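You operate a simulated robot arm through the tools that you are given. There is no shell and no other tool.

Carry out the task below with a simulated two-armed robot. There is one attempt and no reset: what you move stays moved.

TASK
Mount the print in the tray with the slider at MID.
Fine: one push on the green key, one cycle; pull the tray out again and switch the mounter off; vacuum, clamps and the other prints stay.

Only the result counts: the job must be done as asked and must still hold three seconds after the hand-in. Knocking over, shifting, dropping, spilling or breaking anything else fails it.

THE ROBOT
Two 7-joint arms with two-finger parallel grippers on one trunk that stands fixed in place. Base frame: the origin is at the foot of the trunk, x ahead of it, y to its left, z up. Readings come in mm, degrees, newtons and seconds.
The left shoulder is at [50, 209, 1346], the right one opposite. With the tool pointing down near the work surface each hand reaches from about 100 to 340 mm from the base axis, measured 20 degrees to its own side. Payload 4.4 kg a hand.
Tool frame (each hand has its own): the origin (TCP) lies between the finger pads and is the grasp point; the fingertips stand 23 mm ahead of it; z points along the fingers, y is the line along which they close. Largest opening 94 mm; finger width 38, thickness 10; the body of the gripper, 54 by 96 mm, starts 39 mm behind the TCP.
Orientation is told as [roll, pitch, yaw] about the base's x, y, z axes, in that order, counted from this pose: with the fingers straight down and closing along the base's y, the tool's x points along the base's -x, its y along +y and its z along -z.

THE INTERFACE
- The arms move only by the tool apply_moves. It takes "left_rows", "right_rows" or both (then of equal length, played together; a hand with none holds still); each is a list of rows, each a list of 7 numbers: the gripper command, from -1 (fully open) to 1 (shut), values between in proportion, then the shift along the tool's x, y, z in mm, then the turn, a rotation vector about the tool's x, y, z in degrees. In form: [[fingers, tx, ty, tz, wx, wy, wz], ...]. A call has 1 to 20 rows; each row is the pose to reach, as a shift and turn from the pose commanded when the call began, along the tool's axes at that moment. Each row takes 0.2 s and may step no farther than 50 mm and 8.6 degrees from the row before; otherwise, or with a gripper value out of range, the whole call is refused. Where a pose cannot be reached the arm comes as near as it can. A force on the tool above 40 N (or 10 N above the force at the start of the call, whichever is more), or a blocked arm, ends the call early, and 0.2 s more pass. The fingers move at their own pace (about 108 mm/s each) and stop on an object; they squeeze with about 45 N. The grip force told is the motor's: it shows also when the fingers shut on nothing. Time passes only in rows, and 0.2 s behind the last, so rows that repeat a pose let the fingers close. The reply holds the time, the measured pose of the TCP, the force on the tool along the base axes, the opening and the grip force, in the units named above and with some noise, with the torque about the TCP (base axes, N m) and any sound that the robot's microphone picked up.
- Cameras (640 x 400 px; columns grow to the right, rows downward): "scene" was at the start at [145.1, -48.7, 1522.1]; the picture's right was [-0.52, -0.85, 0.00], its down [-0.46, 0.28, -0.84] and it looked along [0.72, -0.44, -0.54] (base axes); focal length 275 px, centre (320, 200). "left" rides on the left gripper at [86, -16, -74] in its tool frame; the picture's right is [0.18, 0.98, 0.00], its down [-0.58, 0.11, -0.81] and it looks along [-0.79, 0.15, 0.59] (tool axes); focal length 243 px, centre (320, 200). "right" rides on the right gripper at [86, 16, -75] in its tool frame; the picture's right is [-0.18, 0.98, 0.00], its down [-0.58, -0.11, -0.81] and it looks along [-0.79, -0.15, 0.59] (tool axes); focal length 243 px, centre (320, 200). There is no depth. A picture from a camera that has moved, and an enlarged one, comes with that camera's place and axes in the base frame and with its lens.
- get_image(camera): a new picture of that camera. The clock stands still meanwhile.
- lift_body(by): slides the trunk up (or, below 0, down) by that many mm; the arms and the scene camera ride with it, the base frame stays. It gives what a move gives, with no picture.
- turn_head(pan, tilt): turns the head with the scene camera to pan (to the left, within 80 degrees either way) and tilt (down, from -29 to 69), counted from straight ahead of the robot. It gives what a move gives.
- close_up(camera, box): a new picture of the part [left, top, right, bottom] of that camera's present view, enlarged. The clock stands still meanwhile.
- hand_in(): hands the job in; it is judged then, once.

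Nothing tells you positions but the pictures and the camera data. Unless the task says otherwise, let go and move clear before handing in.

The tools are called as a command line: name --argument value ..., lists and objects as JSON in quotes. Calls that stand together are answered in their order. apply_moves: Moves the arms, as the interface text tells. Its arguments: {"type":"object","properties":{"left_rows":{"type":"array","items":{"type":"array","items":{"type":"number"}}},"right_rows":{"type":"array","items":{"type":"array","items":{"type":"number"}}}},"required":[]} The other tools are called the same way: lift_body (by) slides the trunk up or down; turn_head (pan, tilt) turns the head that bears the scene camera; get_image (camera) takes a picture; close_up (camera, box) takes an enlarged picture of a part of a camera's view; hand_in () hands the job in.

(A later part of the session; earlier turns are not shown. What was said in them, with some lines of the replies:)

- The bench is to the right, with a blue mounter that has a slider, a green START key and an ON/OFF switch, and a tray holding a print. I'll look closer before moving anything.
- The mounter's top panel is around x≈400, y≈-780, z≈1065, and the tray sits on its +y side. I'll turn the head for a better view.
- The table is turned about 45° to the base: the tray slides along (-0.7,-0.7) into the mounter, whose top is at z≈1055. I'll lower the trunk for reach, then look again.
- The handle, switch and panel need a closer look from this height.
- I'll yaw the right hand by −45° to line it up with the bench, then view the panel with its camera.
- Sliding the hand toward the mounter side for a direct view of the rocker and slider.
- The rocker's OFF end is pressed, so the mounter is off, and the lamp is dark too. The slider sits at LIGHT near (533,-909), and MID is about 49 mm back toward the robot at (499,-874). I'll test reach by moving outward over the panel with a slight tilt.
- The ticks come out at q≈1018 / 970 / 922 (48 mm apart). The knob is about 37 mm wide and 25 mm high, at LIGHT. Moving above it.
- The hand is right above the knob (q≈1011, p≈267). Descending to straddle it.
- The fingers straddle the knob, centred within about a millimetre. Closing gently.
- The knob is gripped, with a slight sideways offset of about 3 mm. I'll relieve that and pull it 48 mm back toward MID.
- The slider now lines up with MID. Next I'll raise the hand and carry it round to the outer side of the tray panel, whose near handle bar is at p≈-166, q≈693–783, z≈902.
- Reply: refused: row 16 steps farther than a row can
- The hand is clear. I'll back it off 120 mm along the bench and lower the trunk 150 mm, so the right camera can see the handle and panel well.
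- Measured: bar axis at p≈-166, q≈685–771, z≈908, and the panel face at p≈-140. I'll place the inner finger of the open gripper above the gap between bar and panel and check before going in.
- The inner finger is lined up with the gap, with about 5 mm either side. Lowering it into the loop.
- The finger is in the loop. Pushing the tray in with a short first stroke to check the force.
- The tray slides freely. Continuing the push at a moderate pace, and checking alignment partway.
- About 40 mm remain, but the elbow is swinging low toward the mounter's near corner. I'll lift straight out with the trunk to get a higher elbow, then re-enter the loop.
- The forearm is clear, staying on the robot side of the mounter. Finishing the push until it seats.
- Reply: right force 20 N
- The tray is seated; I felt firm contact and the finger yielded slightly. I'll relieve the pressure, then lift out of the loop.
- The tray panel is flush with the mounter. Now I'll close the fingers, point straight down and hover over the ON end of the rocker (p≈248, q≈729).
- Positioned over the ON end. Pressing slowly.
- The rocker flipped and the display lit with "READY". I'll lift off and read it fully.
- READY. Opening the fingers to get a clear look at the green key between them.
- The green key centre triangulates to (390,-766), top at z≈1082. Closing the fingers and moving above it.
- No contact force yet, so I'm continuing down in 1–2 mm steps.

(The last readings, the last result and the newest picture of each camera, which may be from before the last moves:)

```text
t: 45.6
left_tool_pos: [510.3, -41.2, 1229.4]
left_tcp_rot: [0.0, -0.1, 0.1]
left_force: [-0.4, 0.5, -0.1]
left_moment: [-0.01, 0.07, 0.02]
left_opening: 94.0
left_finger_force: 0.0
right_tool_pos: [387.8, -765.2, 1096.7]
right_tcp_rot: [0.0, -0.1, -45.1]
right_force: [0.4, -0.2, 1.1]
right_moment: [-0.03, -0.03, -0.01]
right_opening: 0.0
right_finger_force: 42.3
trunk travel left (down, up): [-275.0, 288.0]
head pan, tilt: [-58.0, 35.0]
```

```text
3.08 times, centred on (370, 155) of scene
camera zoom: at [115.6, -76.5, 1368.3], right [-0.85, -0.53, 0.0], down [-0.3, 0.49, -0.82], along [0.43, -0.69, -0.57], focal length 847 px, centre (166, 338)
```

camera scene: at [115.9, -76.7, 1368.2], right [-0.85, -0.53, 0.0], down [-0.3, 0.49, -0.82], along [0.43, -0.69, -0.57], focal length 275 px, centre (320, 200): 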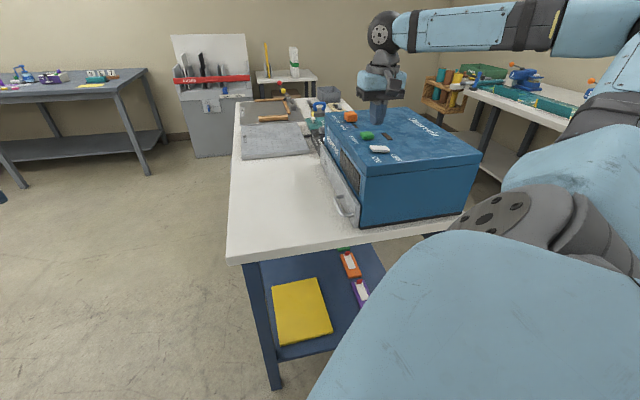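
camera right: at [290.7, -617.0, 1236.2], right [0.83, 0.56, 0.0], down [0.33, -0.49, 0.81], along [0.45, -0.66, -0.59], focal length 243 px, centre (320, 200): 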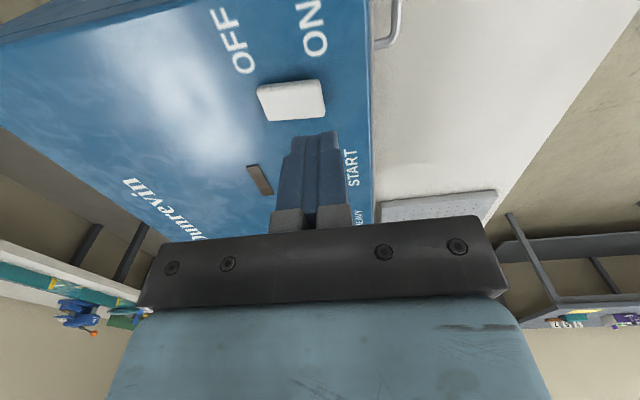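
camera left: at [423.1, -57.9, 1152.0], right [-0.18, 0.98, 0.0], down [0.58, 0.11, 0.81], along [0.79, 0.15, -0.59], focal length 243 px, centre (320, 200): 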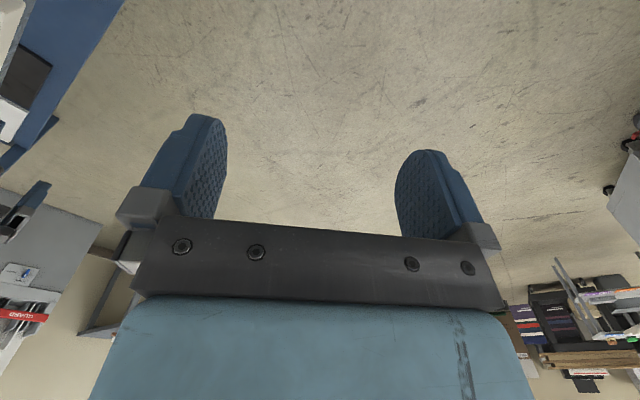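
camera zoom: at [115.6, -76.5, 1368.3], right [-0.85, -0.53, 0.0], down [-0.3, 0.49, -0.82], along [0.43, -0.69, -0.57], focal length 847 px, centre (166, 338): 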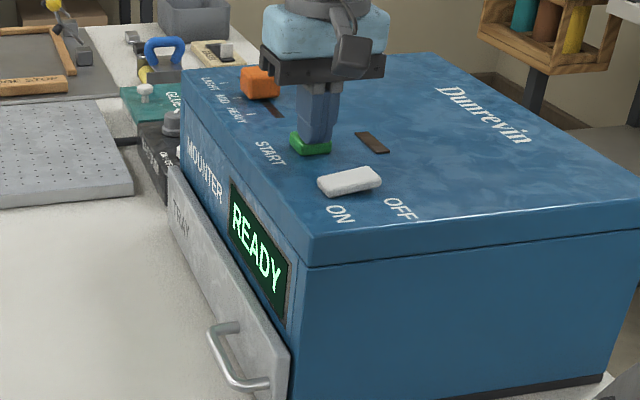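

apply_moves --right_rows '[[1, 0, 0, 1.5, 0, 0, 0], [1, 0, 0, 3, 0, 0, 0], [1, 0, 0, 3, 0, 0, 0]]'

close_up --camera "scene" --box '[310, 90, 430, 220]'

```text
t: 46.4
left_tool_pos: [509.5, -41.7, 1229.4]
left_tcp_rot: [-0.1, -0.1, 0.0]
left_force: [0.4, 0.1, 0.4]
left_moment: [0.01, 0.0, 0.01]
left_opening: 94.1
left_finger_force: 0.1
right_tool_pos: [389.4, -764.1, 1094.1]
right_tcp_rot: [0.0, 0.1, -45.0]
right_force: [0.9, -1.2, 2.3]
right_moment: [-0.02, -0.03, -0.01]
right_opening: 0.0
right_finger_force: 42.4
trunk travel left (down, up): [-275.0, 288.0]
head pan, tilt: [-58.0, 35.0]
heard: click
```

```text
3.08 times, centred on (370, 155) of scene
camera zoom: at [115.6, -76.3, 1368.3], right [-0.85, -0.53, 0.0], down [-0.3, 0.49, -0.82], along [0.43, -0.69, -0.57], focal length 847 px, centre (166, 338)
```

zoom: 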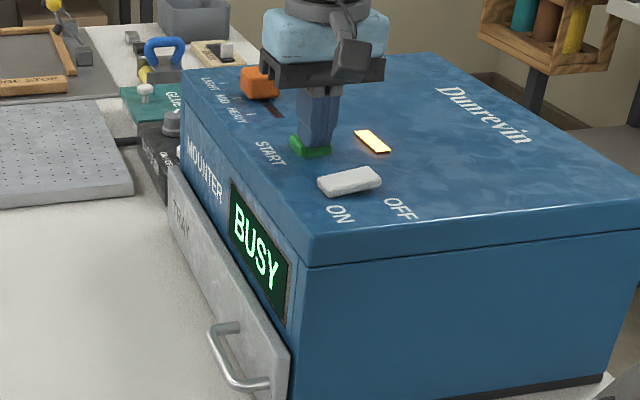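

It clicked; the display shows BUSY and the lamp is lit. I'll lift straight off and wait out the cycle.

apply_moves --right_rows '[[1, 0, 0, -10, 0, 0, 0], [1, 0, 0, -40, 0, 0, 0], [1, 0, 0, -75, 0, 0, 0], [1, 0, 0, -75, 0, 0, 0]]'

close_up --camera "scene" --box '[310, 90, 430, 220]'

```text
t: 47.4
left_tool_pos: [510.0, -41.8, 1228.8]
left_tcp_rot: [0.0, 0.0, 0.0]
left_force: [-0.7, -0.1, 0.3]
left_moment: [-0.01, -0.02, -0.03]
left_opening: 94.0
left_finger_force: 0.0
right_tool_pos: [386.9, -765.2, 1169.1]
right_tcp_rot: [0.0, 0.1, -44.9]
right_force: [0.4, 0.8, 0.0]
right_moment: [0.0, -0.02, 0.01]
right_opening: 0.2
right_finger_force: 42.5
trunk travel left (down, up): [-275.0, 288.0]
head pan, tilt: [-58.0, 35.0]
```

```text
3.08 times, centred on (370, 155) of scene
camera zoom: at [115.8, -76.9, 1368.2], right [-0.85, -0.53, 0.0], down [-0.3, 0.49, -0.82], along [0.43, -0.69, -0.57], focal length 847 px, centre (166, 338)
```

zoom: 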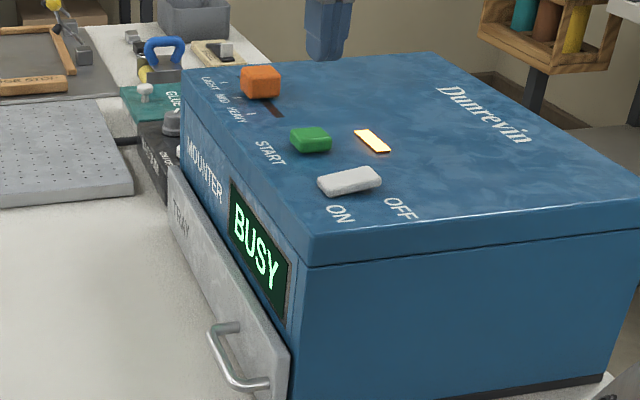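

apply_moves --right_rows '[[1, 20, 20, 0, 0, 0, 0], [1, 45, 50, 0, 0, -5, 0], [1, 70, 85, 0, 0, -10, 0], [0, 92, 115, 0, 0, -15, 0], [-1, 92, 141, 0, 0, -20, 0], [-1, 92, 141, 20, 0, -20, 0], [-1, 92, 141, 50, 0, -20, 0], [-1, 92, 141, 70, 0, -20, 0], [-1, 92, 141, 70, 0, -20, 0]]'

get_image --camera "scene"

get_image --camera "right"

```text
t: 49.4
left_tool_pos: [509.0, -41.4, 1228.1]
left_tcp_rot: [0.0, 0.0, 0.0]
left_force: [-1.2, 1.4, -0.8]
left_moment: [-0.02, -0.01, -0.02]
left_opening: 94.1
left_finger_force: 0.1
right_tool_pos: [424.5, -600.4, 1098.9]
right_tcp_rot: [0.0, -20.0, -45.0]
right_force: [-0.2, 0.0, -0.6]
right_moment: [0.0, -0.02, -0.01]
right_opening: 93.9
right_finger_force: 0.1
trunk travel left (down, up): [-275.0, 288.0]
head pan, tilt: [-58.0, 35.0]
```

```text
taken
camera scene: at [115.7, -76.4, 1368.3], right [-0.85, -0.53, 0.0], down [-0.3, 0.49, -0.82], along [0.43, -0.69, -0.57], focal length 275 px, centre (320, 200)
```

scene: 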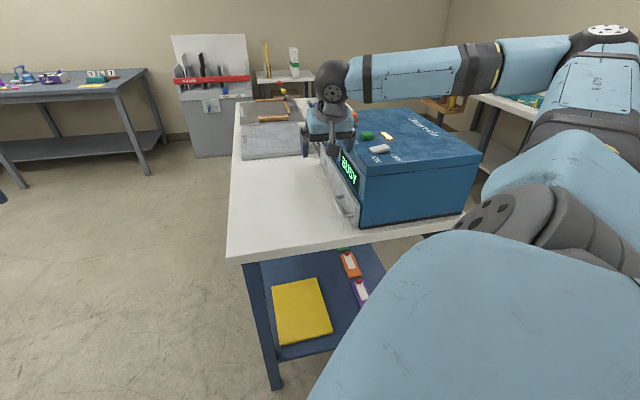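

```text
taken
camera right: at [359.7, -512.8, 1138.5], right [0.82, 0.57, 0.06], down [0.11, -0.27, 0.96], along [0.56, -0.77, -0.28], focal length 243 px, centre (320, 200)
```

right: 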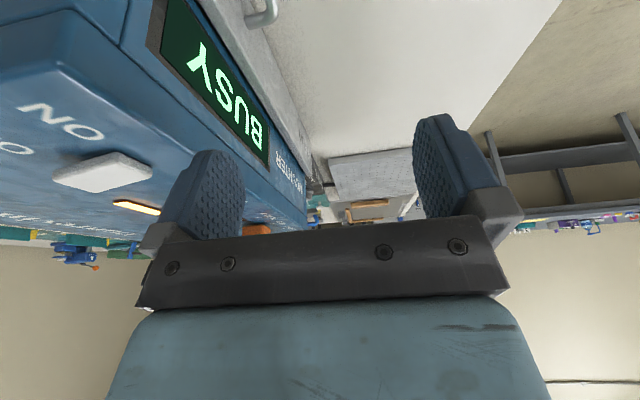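

Still BUSY. Waiting in place above the handle.

apply_moves --right_rows '[[-1, 0, 0, 0, 0, 0, 0], [-1, 0, 0, 0, 0, 0, 0], [-1, 0, 0, 0, 0, 0, 0], [-1, 0, 0, 0, 0, 0, 0], [-1, 0, 0, 0, 0, 0, 0], [-1, 0, 0, 0, 0, 0, 0], [-1, 0, 0, 0, 0, 0, 0], [-1, 0, 0, 0, 0, 0, 0], [-1, 0, 0, 0, 0, 0, 0], [-1, 0, 0, 0, 0, 0, 0], [-1, 0, 0, 0, 0, 0, 0], [-1, 0, 0, 0, 0, 0, 0], [-1, 0, 0, 0, 0, 0, 0], [-1, 0, 0, 0, 0, 0, 0], [-1, 0, 0, 0, 0, 0, 0]]'

close_up --camera "scene" --box '[310, 90, 430, 220]'

```text
t: 52.6
left_tool_pos: [509.4, -42.9, 1229.2]
left_tcp_rot: [0.0, 0.0, 0.0]
left_force: [0.7, 0.0, 0.6]
left_moment: [-0.04, 0.0, -0.02]
left_opening: 93.9
left_finger_force: 0.0
right_tool_pos: [424.0, -598.5, 1098.8]
right_tcp_rot: [0.0, -20.1, -45.1]
right_force: [0.6, 0.1, 0.4]
right_moment: [-0.02, 0.0, 0.03]
right_opening: 94.2
right_finger_force: 0.1
trunk travel left (down, up): [-275.0, 288.0]
head pan, tilt: [-58.0, 35.0]
```

```text
3.08 times, centred on (370, 155) of scene
camera zoom: at [115.7, -76.6, 1368.2], right [-0.85, -0.53, 0.0], down [-0.3, 0.49, -0.82], along [0.43, -0.69, -0.57], focal length 847 px, centre (166, 338)
```

zoom: 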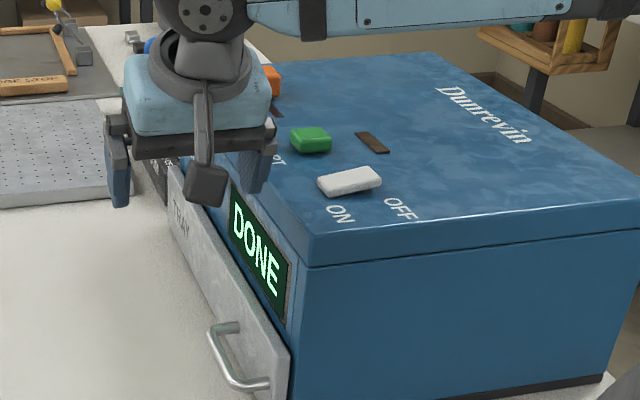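

DONE. Lowering the inner finger toward the handle gap to pull the tray out.

apply_moves --right_rows '[[-1, 13, -3, 35, 0, 0, 0], [-1, 26, -3, 70, 0, 0, 0], [-1, 38, -3, 105, 0, 0, 0], [-1, 50, -3, 137, 0, 0, 0], [-1, 50, -3, 137, 0, 0, 0]]'

close_up --camera "right" --box '[100, 0, 340, 220]'

close_up --camera "scene" --box '[290, 130, 410, 230]'

```text
t: 53.8
left_tool_pos: [510.2, -42.2, 1229.0]
left_tcp_rot: [0.1, 0.1, 0.1]
left_force: [-0.4, -0.5, -0.3]
left_moment: [0.01, 0.01, -0.02]
left_opening: 94.1
left_finger_force: 0.0
right_tool_pos: [420.7, -599.8, 953.8]
right_tcp_rot: [0.0, -20.0, -44.9]
right_force: [-0.5, 0.5, 0.0]
right_moment: [0.0, 0.04, 0.0]
right_opening: 93.8
right_finger_force: 0.0
trunk travel left (down, up): [-275.0, 288.0]
head pan, tilt: [-58.0, 35.0]
```

```text
1.82 times, centred on (220, 110) of right
camera zoom: at [356.4, -514.3, 994.1], right [0.82, 0.57, 0.06], down [0.11, -0.27, 0.96], along [0.56, -0.77, -0.28], focal length 441 px, centre (502, 364)
```

zoom: 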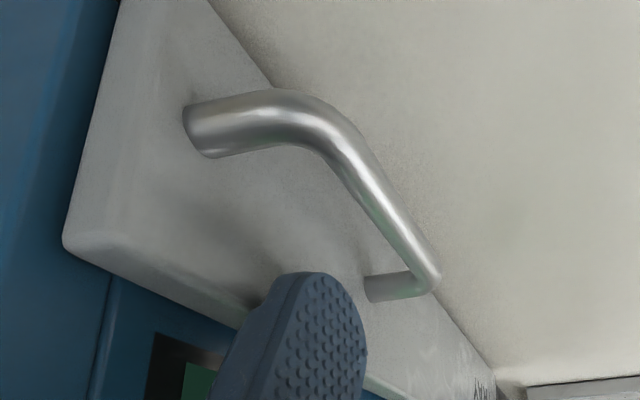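

```text
4.00 times, centred on (350, 180) of scene
camera zoom: at [115.3, -76.0, 1368.3], right [-0.85, -0.53, 0.0], down [-0.3, 0.49, -0.82], along [0.43, -0.69, -0.57], focal length 1101 px, centre (200, 280)
```

zoom: 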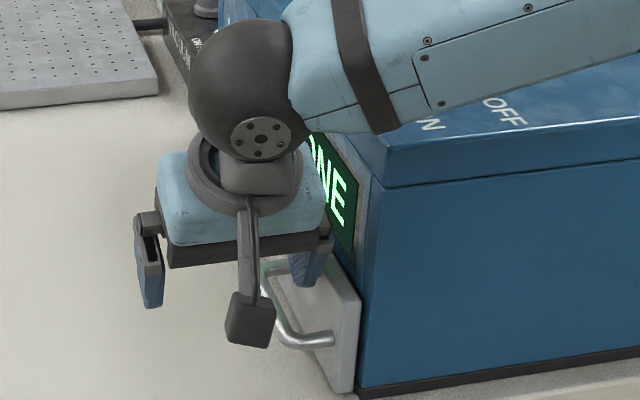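

apply_moves --right_rows '[[-1, 4, 0, 10, 0, 0, 0], [-1, 8, 0, 20, 0, 0, 0], [-1, 11, 0, 31, 0, 0, 0], [-1, 11, 0, 31, 0, 0, 0]]'

close_up --camera "right" --box '[100, 0, 340, 220]'

```text
t: 54.8
left_tool_pos: [509.4, -41.3, 1229.9]
left_tcp_rot: [0.1, 0.0, 0.0]
left_force: [0.2, -0.7, 0.3]
left_moment: [0.02, 0.04, 0.0]
left_opening: 93.8
left_finger_force: 0.1
right_tool_pos: [422.4, -602.3, 920.1]
right_tcp_rot: [0.0, -20.0, -45.0]
right_force: [-0.3, 0.5, 0.3]
right_moment: [0.02, 0.01, -0.02]
right_opening: 94.0
right_finger_force: 0.1
trunk travel left (down, up): [-275.0, 288.0]
head pan, tilt: [-58.0, 35.0]
```

```text
1.82 times, centred on (220, 110) of right
camera zoom: at [357.2, -516.3, 960.2], right [0.82, 0.57, 0.06], down [0.11, -0.27, 0.96], along [0.56, -0.77, -0.29], focal length 441 px, centre (502, 364)
```

zoom: 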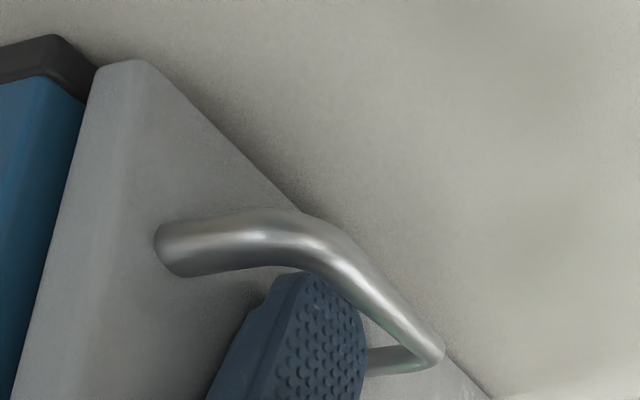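

apply_moves --right_rows '[[-1, 0, 5, 0, 0, 0, 0], [-1, 0, 12, 0, 0, 0, 0], [-1, 0, 22, 0, 0, 0, 0], [-1, 0, 34, 0, 0, 0, 0], [-1, 0, 48, 0, 0, 0, 0], [-1, 0, 62, 0, 0, 0, 0], [-1, 0, 76, 0, 0, 0, 0], [-1, 0, 90, 0, 0, 0, 0], [-1, 0, 104, 0, 0, 0, 0], [-1, 0, 118, 0, 0, 0, 0], [-1, 0, 132, 0, 0, 0, 0], [-1, 0, 146, 0, 0, 0, 0]]'

get_image --camera "scene"

get_image --camera "right"

```text
t: 57.4
left_tool_pos: [509.9, -41.4, 1228.2]
left_tcp_rot: [0.0, -0.1, 0.0]
left_force: [0.3, -0.3, 0.2]
left_moment: [-0.03, -0.01, -0.01]
left_opening: 93.8
left_finger_force: 0.1
right_tool_pos: [521.8, -498.7, 918.6]
right_tcp_rot: [0.2, -20.0, -45.1]
right_force: [-0.3, -0.5, -0.8]
right_moment: [0.02, -0.03, -0.01]
right_opening: 94.1
right_finger_force: 0.1
trunk travel left (down, up): [-275.0, 288.0]
head pan, tilt: [-58.0, 35.0]
```

```text
taken
camera scene: at [116.1, -76.6, 1368.2], right [-0.85, -0.53, 0.0], down [-0.3, 0.49, -0.82], along [0.43, -0.69, -0.57], focal length 275 px, centre (320, 200)
```

scene: 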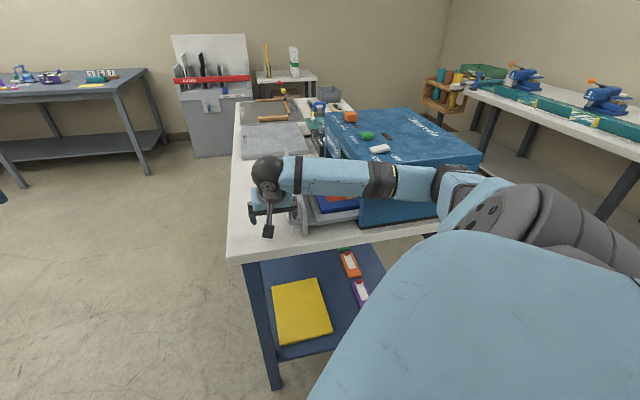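

```text
taken
camera right: at [458.9, -411.7, 959.7], right [0.82, 0.57, 0.06], down [0.11, -0.27, 0.96], along [0.56, -0.77, -0.29], focal length 243 px, centre (320, 200)
```

right: 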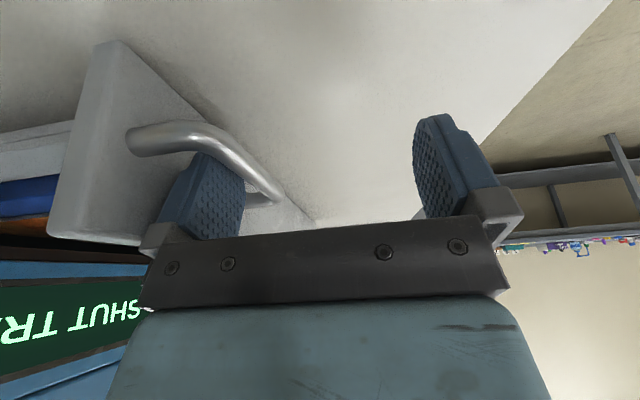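

The tray is following, and the display now reads "SHUT TRAY". Continuing the pull.

apply_moves --right_rows '[[-1, 0, 14, 0, 0, 0, 0], [-1, 0, 28, 0, 0, 0, 0], [-1, 0, 42, 0, 0, 0, 0], [-1, 0, 56, 0, 0, 0, 0], [-1, 0, 70, 0, 0, 0, 0], [-1, 0, 84, 0, 0, 0, 0], [-1, 0, 98, 0, 0, 0, 0], [-1, 0, 112, 0, 0, 0, 0], [-1, 0, 126, 0, 0, 0, 0], [-1, 0, 140, 0, 0, 0, 0], [-1, 0, 152, 0, 0, 0, 0], [-1, 0, 162, 0, 0, 0, 0], [-1, 0, 170, 0, 0, 0, 0], [-1, 0, 170, 0, 0, 0, 0]]'

get_image --camera "scene"

get_image --camera "right"

```text
t: 60.4
left_tool_pos: [509.0, -42.9, 1228.6]
left_tcp_rot: [0.0, 0.0, 0.0]
left_force: [0.2, 0.5, 0.2]
left_moment: [0.01, -0.01, 0.02]
left_opening: 94.1
left_finger_force: 0.0
right_tool_pos: [643.9, -379.3, 918.6]
right_tcp_rot: [-0.1, -20.1, -45.0]
right_force: [-0.7, 0.3, -0.9]
right_moment: [0.0, 0.0, -0.03]
right_opening: 93.8
right_finger_force: 0.0
trunk travel left (down, up): [-275.0, 288.0]
head pan, tilt: [-58.0, 35.0]
```

```text
taken
camera scene: at [115.6, -76.6, 1368.2], right [-0.85, -0.53, 0.0], down [-0.3, 0.49, -0.82], along [0.43, -0.69, -0.57], focal length 275 px, centre (320, 200)
```

scene: 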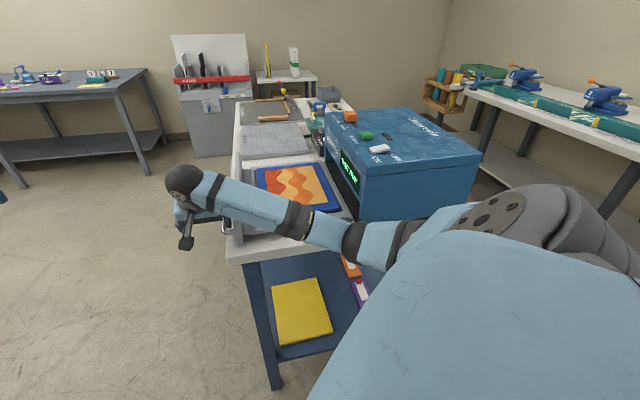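

```text
taken
camera right: at [580.0, -292.4, 959.7], right [0.82, 0.57, 0.06], down [0.11, -0.27, 0.96], along [0.56, -0.77, -0.29], focal length 243 px, centre (320, 200)
```

right: 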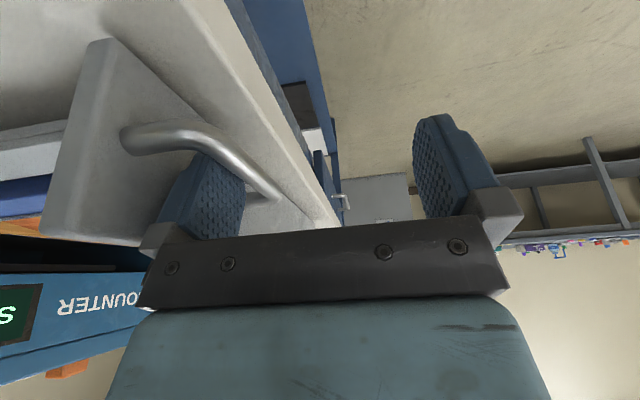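

Pulling the last ~20 mm slowly.

apply_moves --right_rows '[[-1, 0, 5, 0, 0, 0, 0], [-1, 0, 10, 0, 0, 0, 0], [-1, 0, 14, 0, 0, 0, 0], [-1, 0, 18, 0, 0, 0, 0], [-1, 0, 20, 0, 0, 0, 0], [-1, 0, 20, 0, 0, 0, 0]]'

get_image --camera "right"

close_up --camera "scene" --box '[200, 140, 380, 270]'

```text
t: 61.8
left_tool_pos: [509.2, -42.2, 1228.9]
left_tcp_rot: [0.0, 0.0, 0.0]
left_force: [-0.2, 0.5, 0.1]
left_moment: [-0.01, -0.01, 0.0]
left_opening: 94.0
left_finger_force: 0.1
right_tool_pos: [657.9, -366.0, 920.6]
right_tcp_rot: [0.0, -20.0, -45.2]
right_force: [-3.3, -5.3, -0.7]
right_moment: [-0.04, 0.02, 0.13]
right_opening: 94.0
right_finger_force: 0.0
trunk travel left (down, up): [-275.0, 288.0]
head pan, tilt: [-58.0, 35.0]
```

```text
taken
camera right: at [593.5, -278.9, 961.1], right [0.82, 0.57, 0.06], down [0.11, -0.27, 0.96], along [0.56, -0.77, -0.29], focal length 243 px, centre (320, 200)
```

right: 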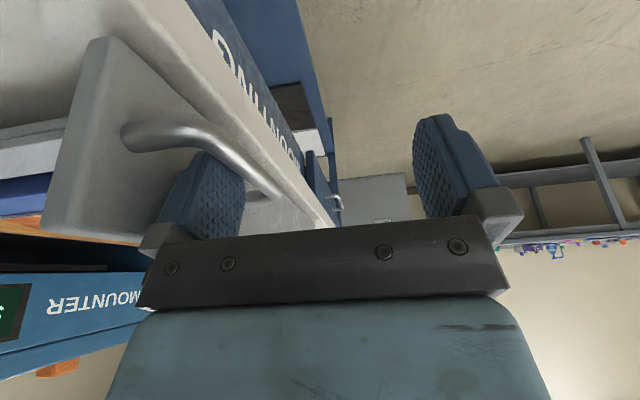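

```text
3.08 times, centred on (290, 205) of scene
camera zoom: at [115.3, -77.2, 1368.2], right [-0.85, -0.53, 0.0], down [-0.3, 0.49, -0.82], along [0.43, -0.69, -0.57], focal length 847 px, centre (412, 185)
```

zoom: 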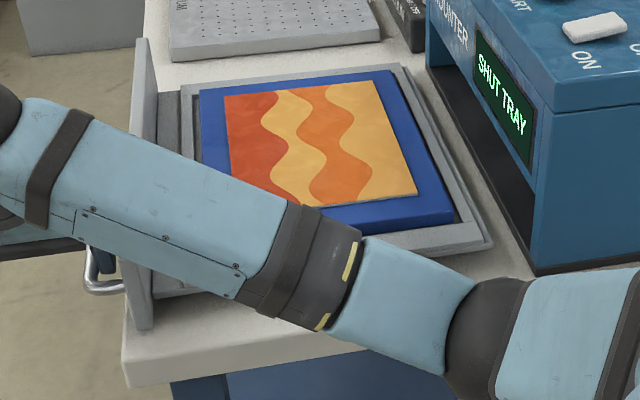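

The tray is back at its stop and the print's corner now lies flat. Centring the finger and lifting out.

apply_moves --right_rows '[[-1, 0, -4, 0, 0, 0, 0], [-1, 0, -6, 0, 0, 0, 0], [-1, 0, -6, 0, 0, 0, 0], [-1, -7, -6, -19, 0, 0, 0], [-1, -20, -6, -56, 0, 0, 0], [-1, -34, -6, -94, 0, 0, 0], [-1, -48, -6, -132, 0, 0, 0], [-1, -62, -6, -170, 0, 0, 0], [-1, -76, -6, -208, 0, 0, 0], [-1, -90, -6, -246, 0, 0, 0], [-1, -90, -6, -246, 0, 0, 0]]'

get_image --camera "scene"

```text
t: 64.2
left_tool_pos: [511.0, -44.7, 1228.3]
left_tcp_rot: [0.0, 0.0, -0.1]
left_force: [-0.6, -0.8, -0.3]
left_moment: [-0.01, 0.0, -0.04]
left_opening: 94.0
left_finger_force: 0.0
right_tool_pos: [655.5, -369.4, 1181.6]
right_tcp_rot: [0.1, -20.0, -45.1]
right_force: [-0.5, -0.1, -0.2]
right_moment: [0.02, 0.02, 0.01]
right_opening: 93.8
right_finger_force: 0.1
trunk travel left (down, up): [-275.0, 288.0]
head pan, tilt: [-58.0, 35.0]
```

```text
taken
camera scene: at [116.3, -77.3, 1368.1], right [-0.85, -0.53, 0.0], down [-0.3, 0.49, -0.82], along [0.43, -0.69, -0.57], focal length 275 px, centre (320, 200)
```

scene: 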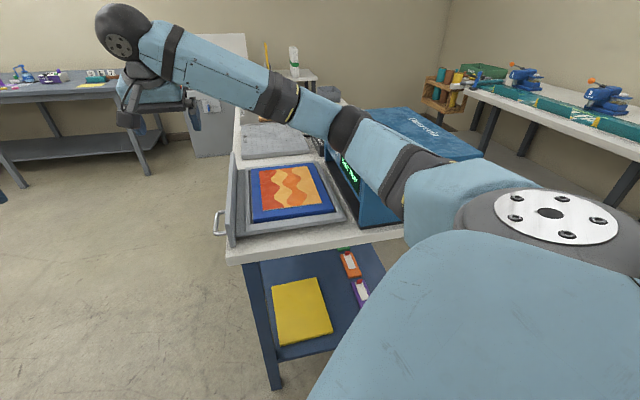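

Now over to the rocker's OFF end (p≈282, q≈728), with the fingers closed and pointing down.

apply_moves --right_rows '[[-1, 0, -44, 0, 0, 0, 0], [-1, 0, -88, 0, 0, 0, 0], [-1, 0, -132, 0, 0, 0, 0], [-1, 0, -176, 0, 0, 0, 0], [-1, 0, -220, 0, 0, 0, 0], [-0.5, 0, -264, 0, 0, 0, 0], [0, 0, -308, 0, 0, 4, 0], [0.5, -1, -352, 0, 0, 8, 0], [1, -2, -396, 0, 0, 12, 0], [1, -3, -440, 1, 0, 16, 0], [1, -3, -484, 1, 0, 20, 0], [1, -3, -484, 1, 0, 20, 0]]'

get_image --camera "scene"

close_up --camera "right" --box '[200, 40, 440, 220]'

close_up --camera "scene" --box '[340, 110, 420, 170]'

```text
t: 66.8
left_tool_pos: [509.8, -42.0, 1228.9]
left_tcp_rot: [-0.1, 0.0, 0.0]
left_force: [0.5, -0.5, -0.3]
left_moment: [0.01, 0.0, 0.0]
left_opening: 93.9
left_finger_force: 0.0
right_tool_pos: [315.8, -715.8, 1179.6]
right_tcp_rot: [0.0, 0.1, -45.0]
right_force: [-0.1, -0.5, 0.3]
right_moment: [0.0, -0.02, 0.03]
right_opening: 0.1
right_finger_force: 42.5
trunk travel left (down, up): [-275.0, 288.0]
head pan, tilt: [-58.0, 35.0]
```

```text
taken
camera scene: at [116.3, -76.5, 1368.2], right [-0.85, -0.53, 0.0], down [-0.3, 0.49, -0.82], along [0.43, -0.69, -0.57], focal length 275 px, centre (320, 200)
```

scene: 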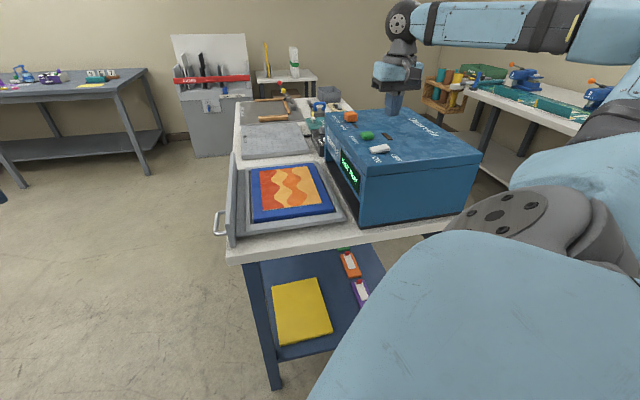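

```text
2.22 times, centred on (320, 130) of right
camera zoom: at [265.5, -643.0, 1253.3], right [0.83, 0.56, 0.0], down [0.33, -0.49, 0.81], along [0.46, -0.66, -0.59], focal length 539 px, centre (320, 356)
```

zoom: 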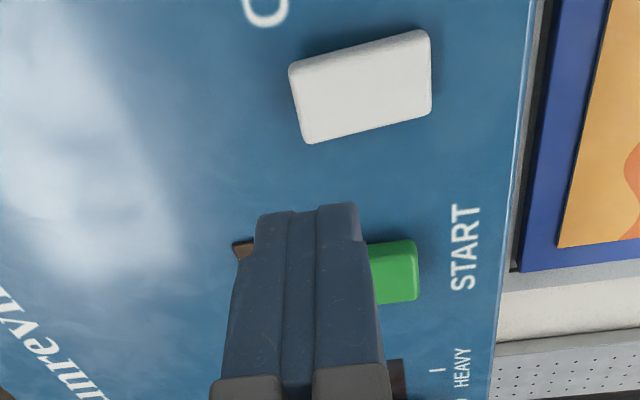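

```text
6.67 times, centred on (380, 140) of scene
camera zoom: at [116.3, -76.5, 1368.2], right [-0.85, -0.53, 0.0], down [-0.3, 0.49, -0.82], along [0.43, -0.69, -0.57], focal length 1834 px, centre (-80, 600)
```

zoom: 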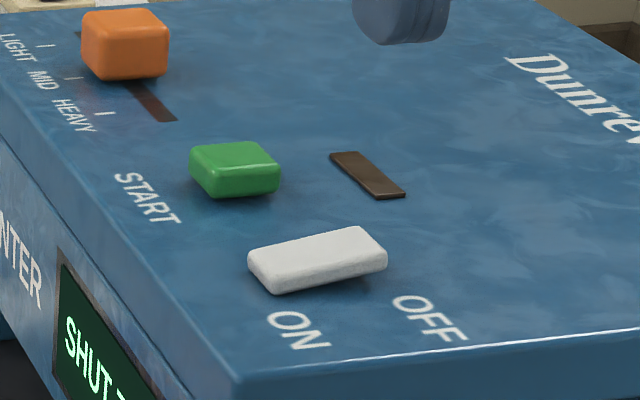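

apply_moves --right_rows '[[1, 3, 0, 30, 0, 0, 0], [1, 3, 0, 60, 0, 0, 0], [1, 3, 0, 72, 0, 0, 0], [1, 3, 0, 76, 0, 0, 0], [1, 3, 0, 79, 0, 0, 0], [1, 3, 0, 81, 0, 0, 0], [1, 3, 0, 83, 0, 0, 0], [1, 3, 0, 85, 0, 0, 0], [1, 3, 0, 86.5, 0, 0, 0], [1, 3, 0, 86.5, 0, 0, 0]]'

close_up --camera "scene" --box '[310, 100, 420, 200]'

```text
t: 69.0
left_tool_pos: [510.0, -41.7, 1227.4]
left_tcp_rot: [0.0, 0.1, 0.0]
left_force: [0.0, 0.0, 1.0]
left_moment: [0.01, 0.02, 0.01]
left_opening: 94.2
left_finger_force: 0.0
right_tool_pos: [312.5, -712.5, 1094.3]
right_tcp_rot: [0.0, 0.0, -45.0]
right_force: [-0.4, -0.6, -0.1]
right_moment: [-0.01, -0.03, 0.0]
right_opening: 0.0
right_finger_force: 42.3
trunk travel left (down, up): [-275.0, 288.0]
head pan, tilt: [-58.0, 35.0]
```

```text
4.00 times, centred on (365, 150) of scene
camera zoom: at [115.6, -76.5, 1368.2], right [-0.85, -0.53, 0.0], down [-0.3, 0.49, -0.82], along [0.43, -0.69, -0.57], focal length 1101 px, centre (140, 400)
```

zoom: 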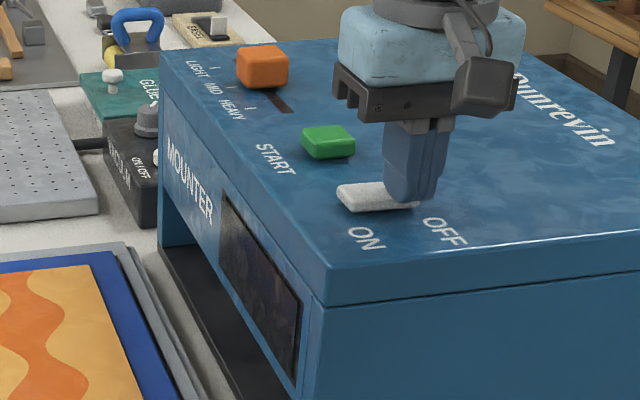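

The display is dark, so the rocker has flipped. Lifting away and checking everything.

apply_moves --right_rows '[[1, 0, 0, -20, 0, 0, 0], [1, 0, 0, -60, 0, 0, 0], [1, 0, 0, -100, 0, 0, 0], [1, 30, 30, -120, 0, 0, 0], [0, 60, 60, -120, 0, 0, 0], [-1, 100, 70, -120, 0, 0, 0], [-1, 100, 70, -120, 0, 0, 0]]'

get_image --camera "scene"

close_up --camera "scene" --box '[310, 95, 430, 195]'

close_up --camera "scene" --box '[200, 140, 380, 270]'

```text
t: 70.6
left_tool_pos: [510.0, -43.6, 1228.2]
left_tcp_rot: [0.0, 0.1, 0.0]
left_force: [0.4, -0.6, 0.2]
left_moment: [0.04, 0.02, 0.04]
left_opening: 94.0
left_finger_force: 0.1
right_tool_pos: [290.4, -592.0, 1214.4]
right_tcp_rot: [-0.1, 0.1, -45.0]
right_force: [0.5, -0.5, -0.1]
right_moment: [0.0, 0.0, 0.0]
right_opening: 93.6
right_finger_force: 0.1
trunk travel left (down, up): [-275.0, 288.0]
head pan, tilt: [-58.0, 35.0]
```

```text
taken
camera scene: at [116.7, -77.6, 1368.0], right [-0.85, -0.53, 0.0], down [-0.3, 0.49, -0.82], along [0.43, -0.69, -0.57], focal length 275 px, centre (320, 200)
```

scene: 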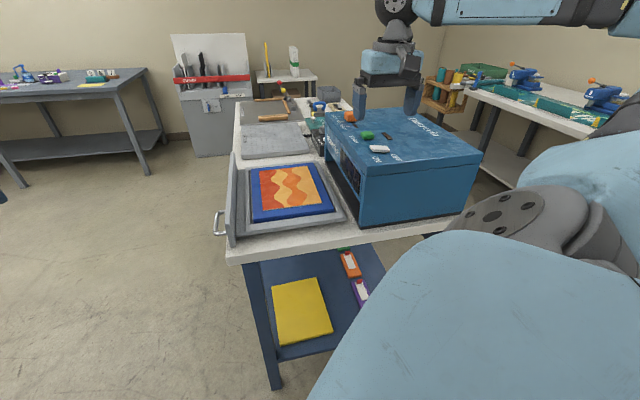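

```text
4.00 times, centred on (370, 145) of scene
camera zoom: at [116.7, -77.6, 1368.0], right [-0.85, -0.53, 0.0], down [-0.3, 0.49, -0.82], along [0.43, -0.69, -0.57], focal length 1101 px, centre (120, 420)
```

zoom: 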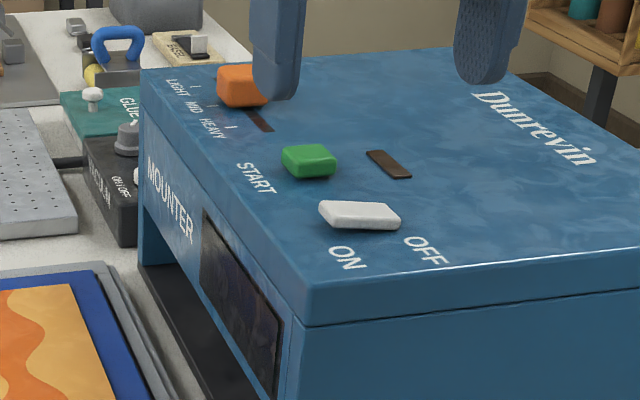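

```text
3.08 times, centred on (290, 205) of scene
camera zoom: at [116.7, -77.6, 1368.0], right [-0.85, -0.53, 0.0], down [-0.3, 0.49, -0.82], along [0.43, -0.69, -0.57], focal length 847 px, centre (412, 185)
```

zoom: 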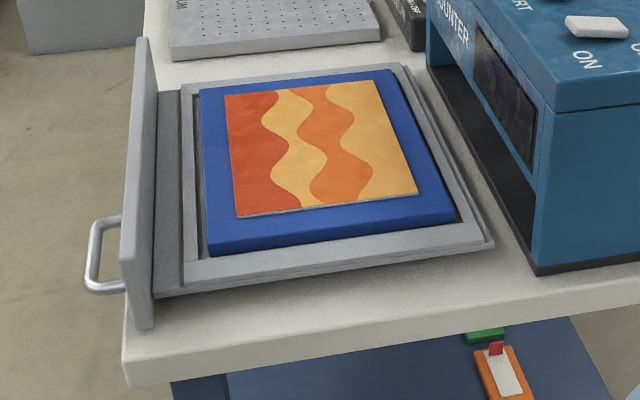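

The print is mounted flat, the tray is fully out, the slider is at MID, the mounter is off, and both hands are clear. Handing in.

hand_in

```text
The job is handed in.
```

The print is mounted. It was flat when I handed in, with its curled corner gone. I set the slider to MID and ran one cycle on a single push of the green key. The display went from READY to BUSY to DONE.

Afterwards I pulled the tray out to its stop and switched the mounter off; its display is dark. I didn't touch the vacuum, the clamps or the other prints. Both hands were clear of the bench at hand-in.

I judged the MID setting by eye against the tick marks. It should be within about 2 mm of the mark.
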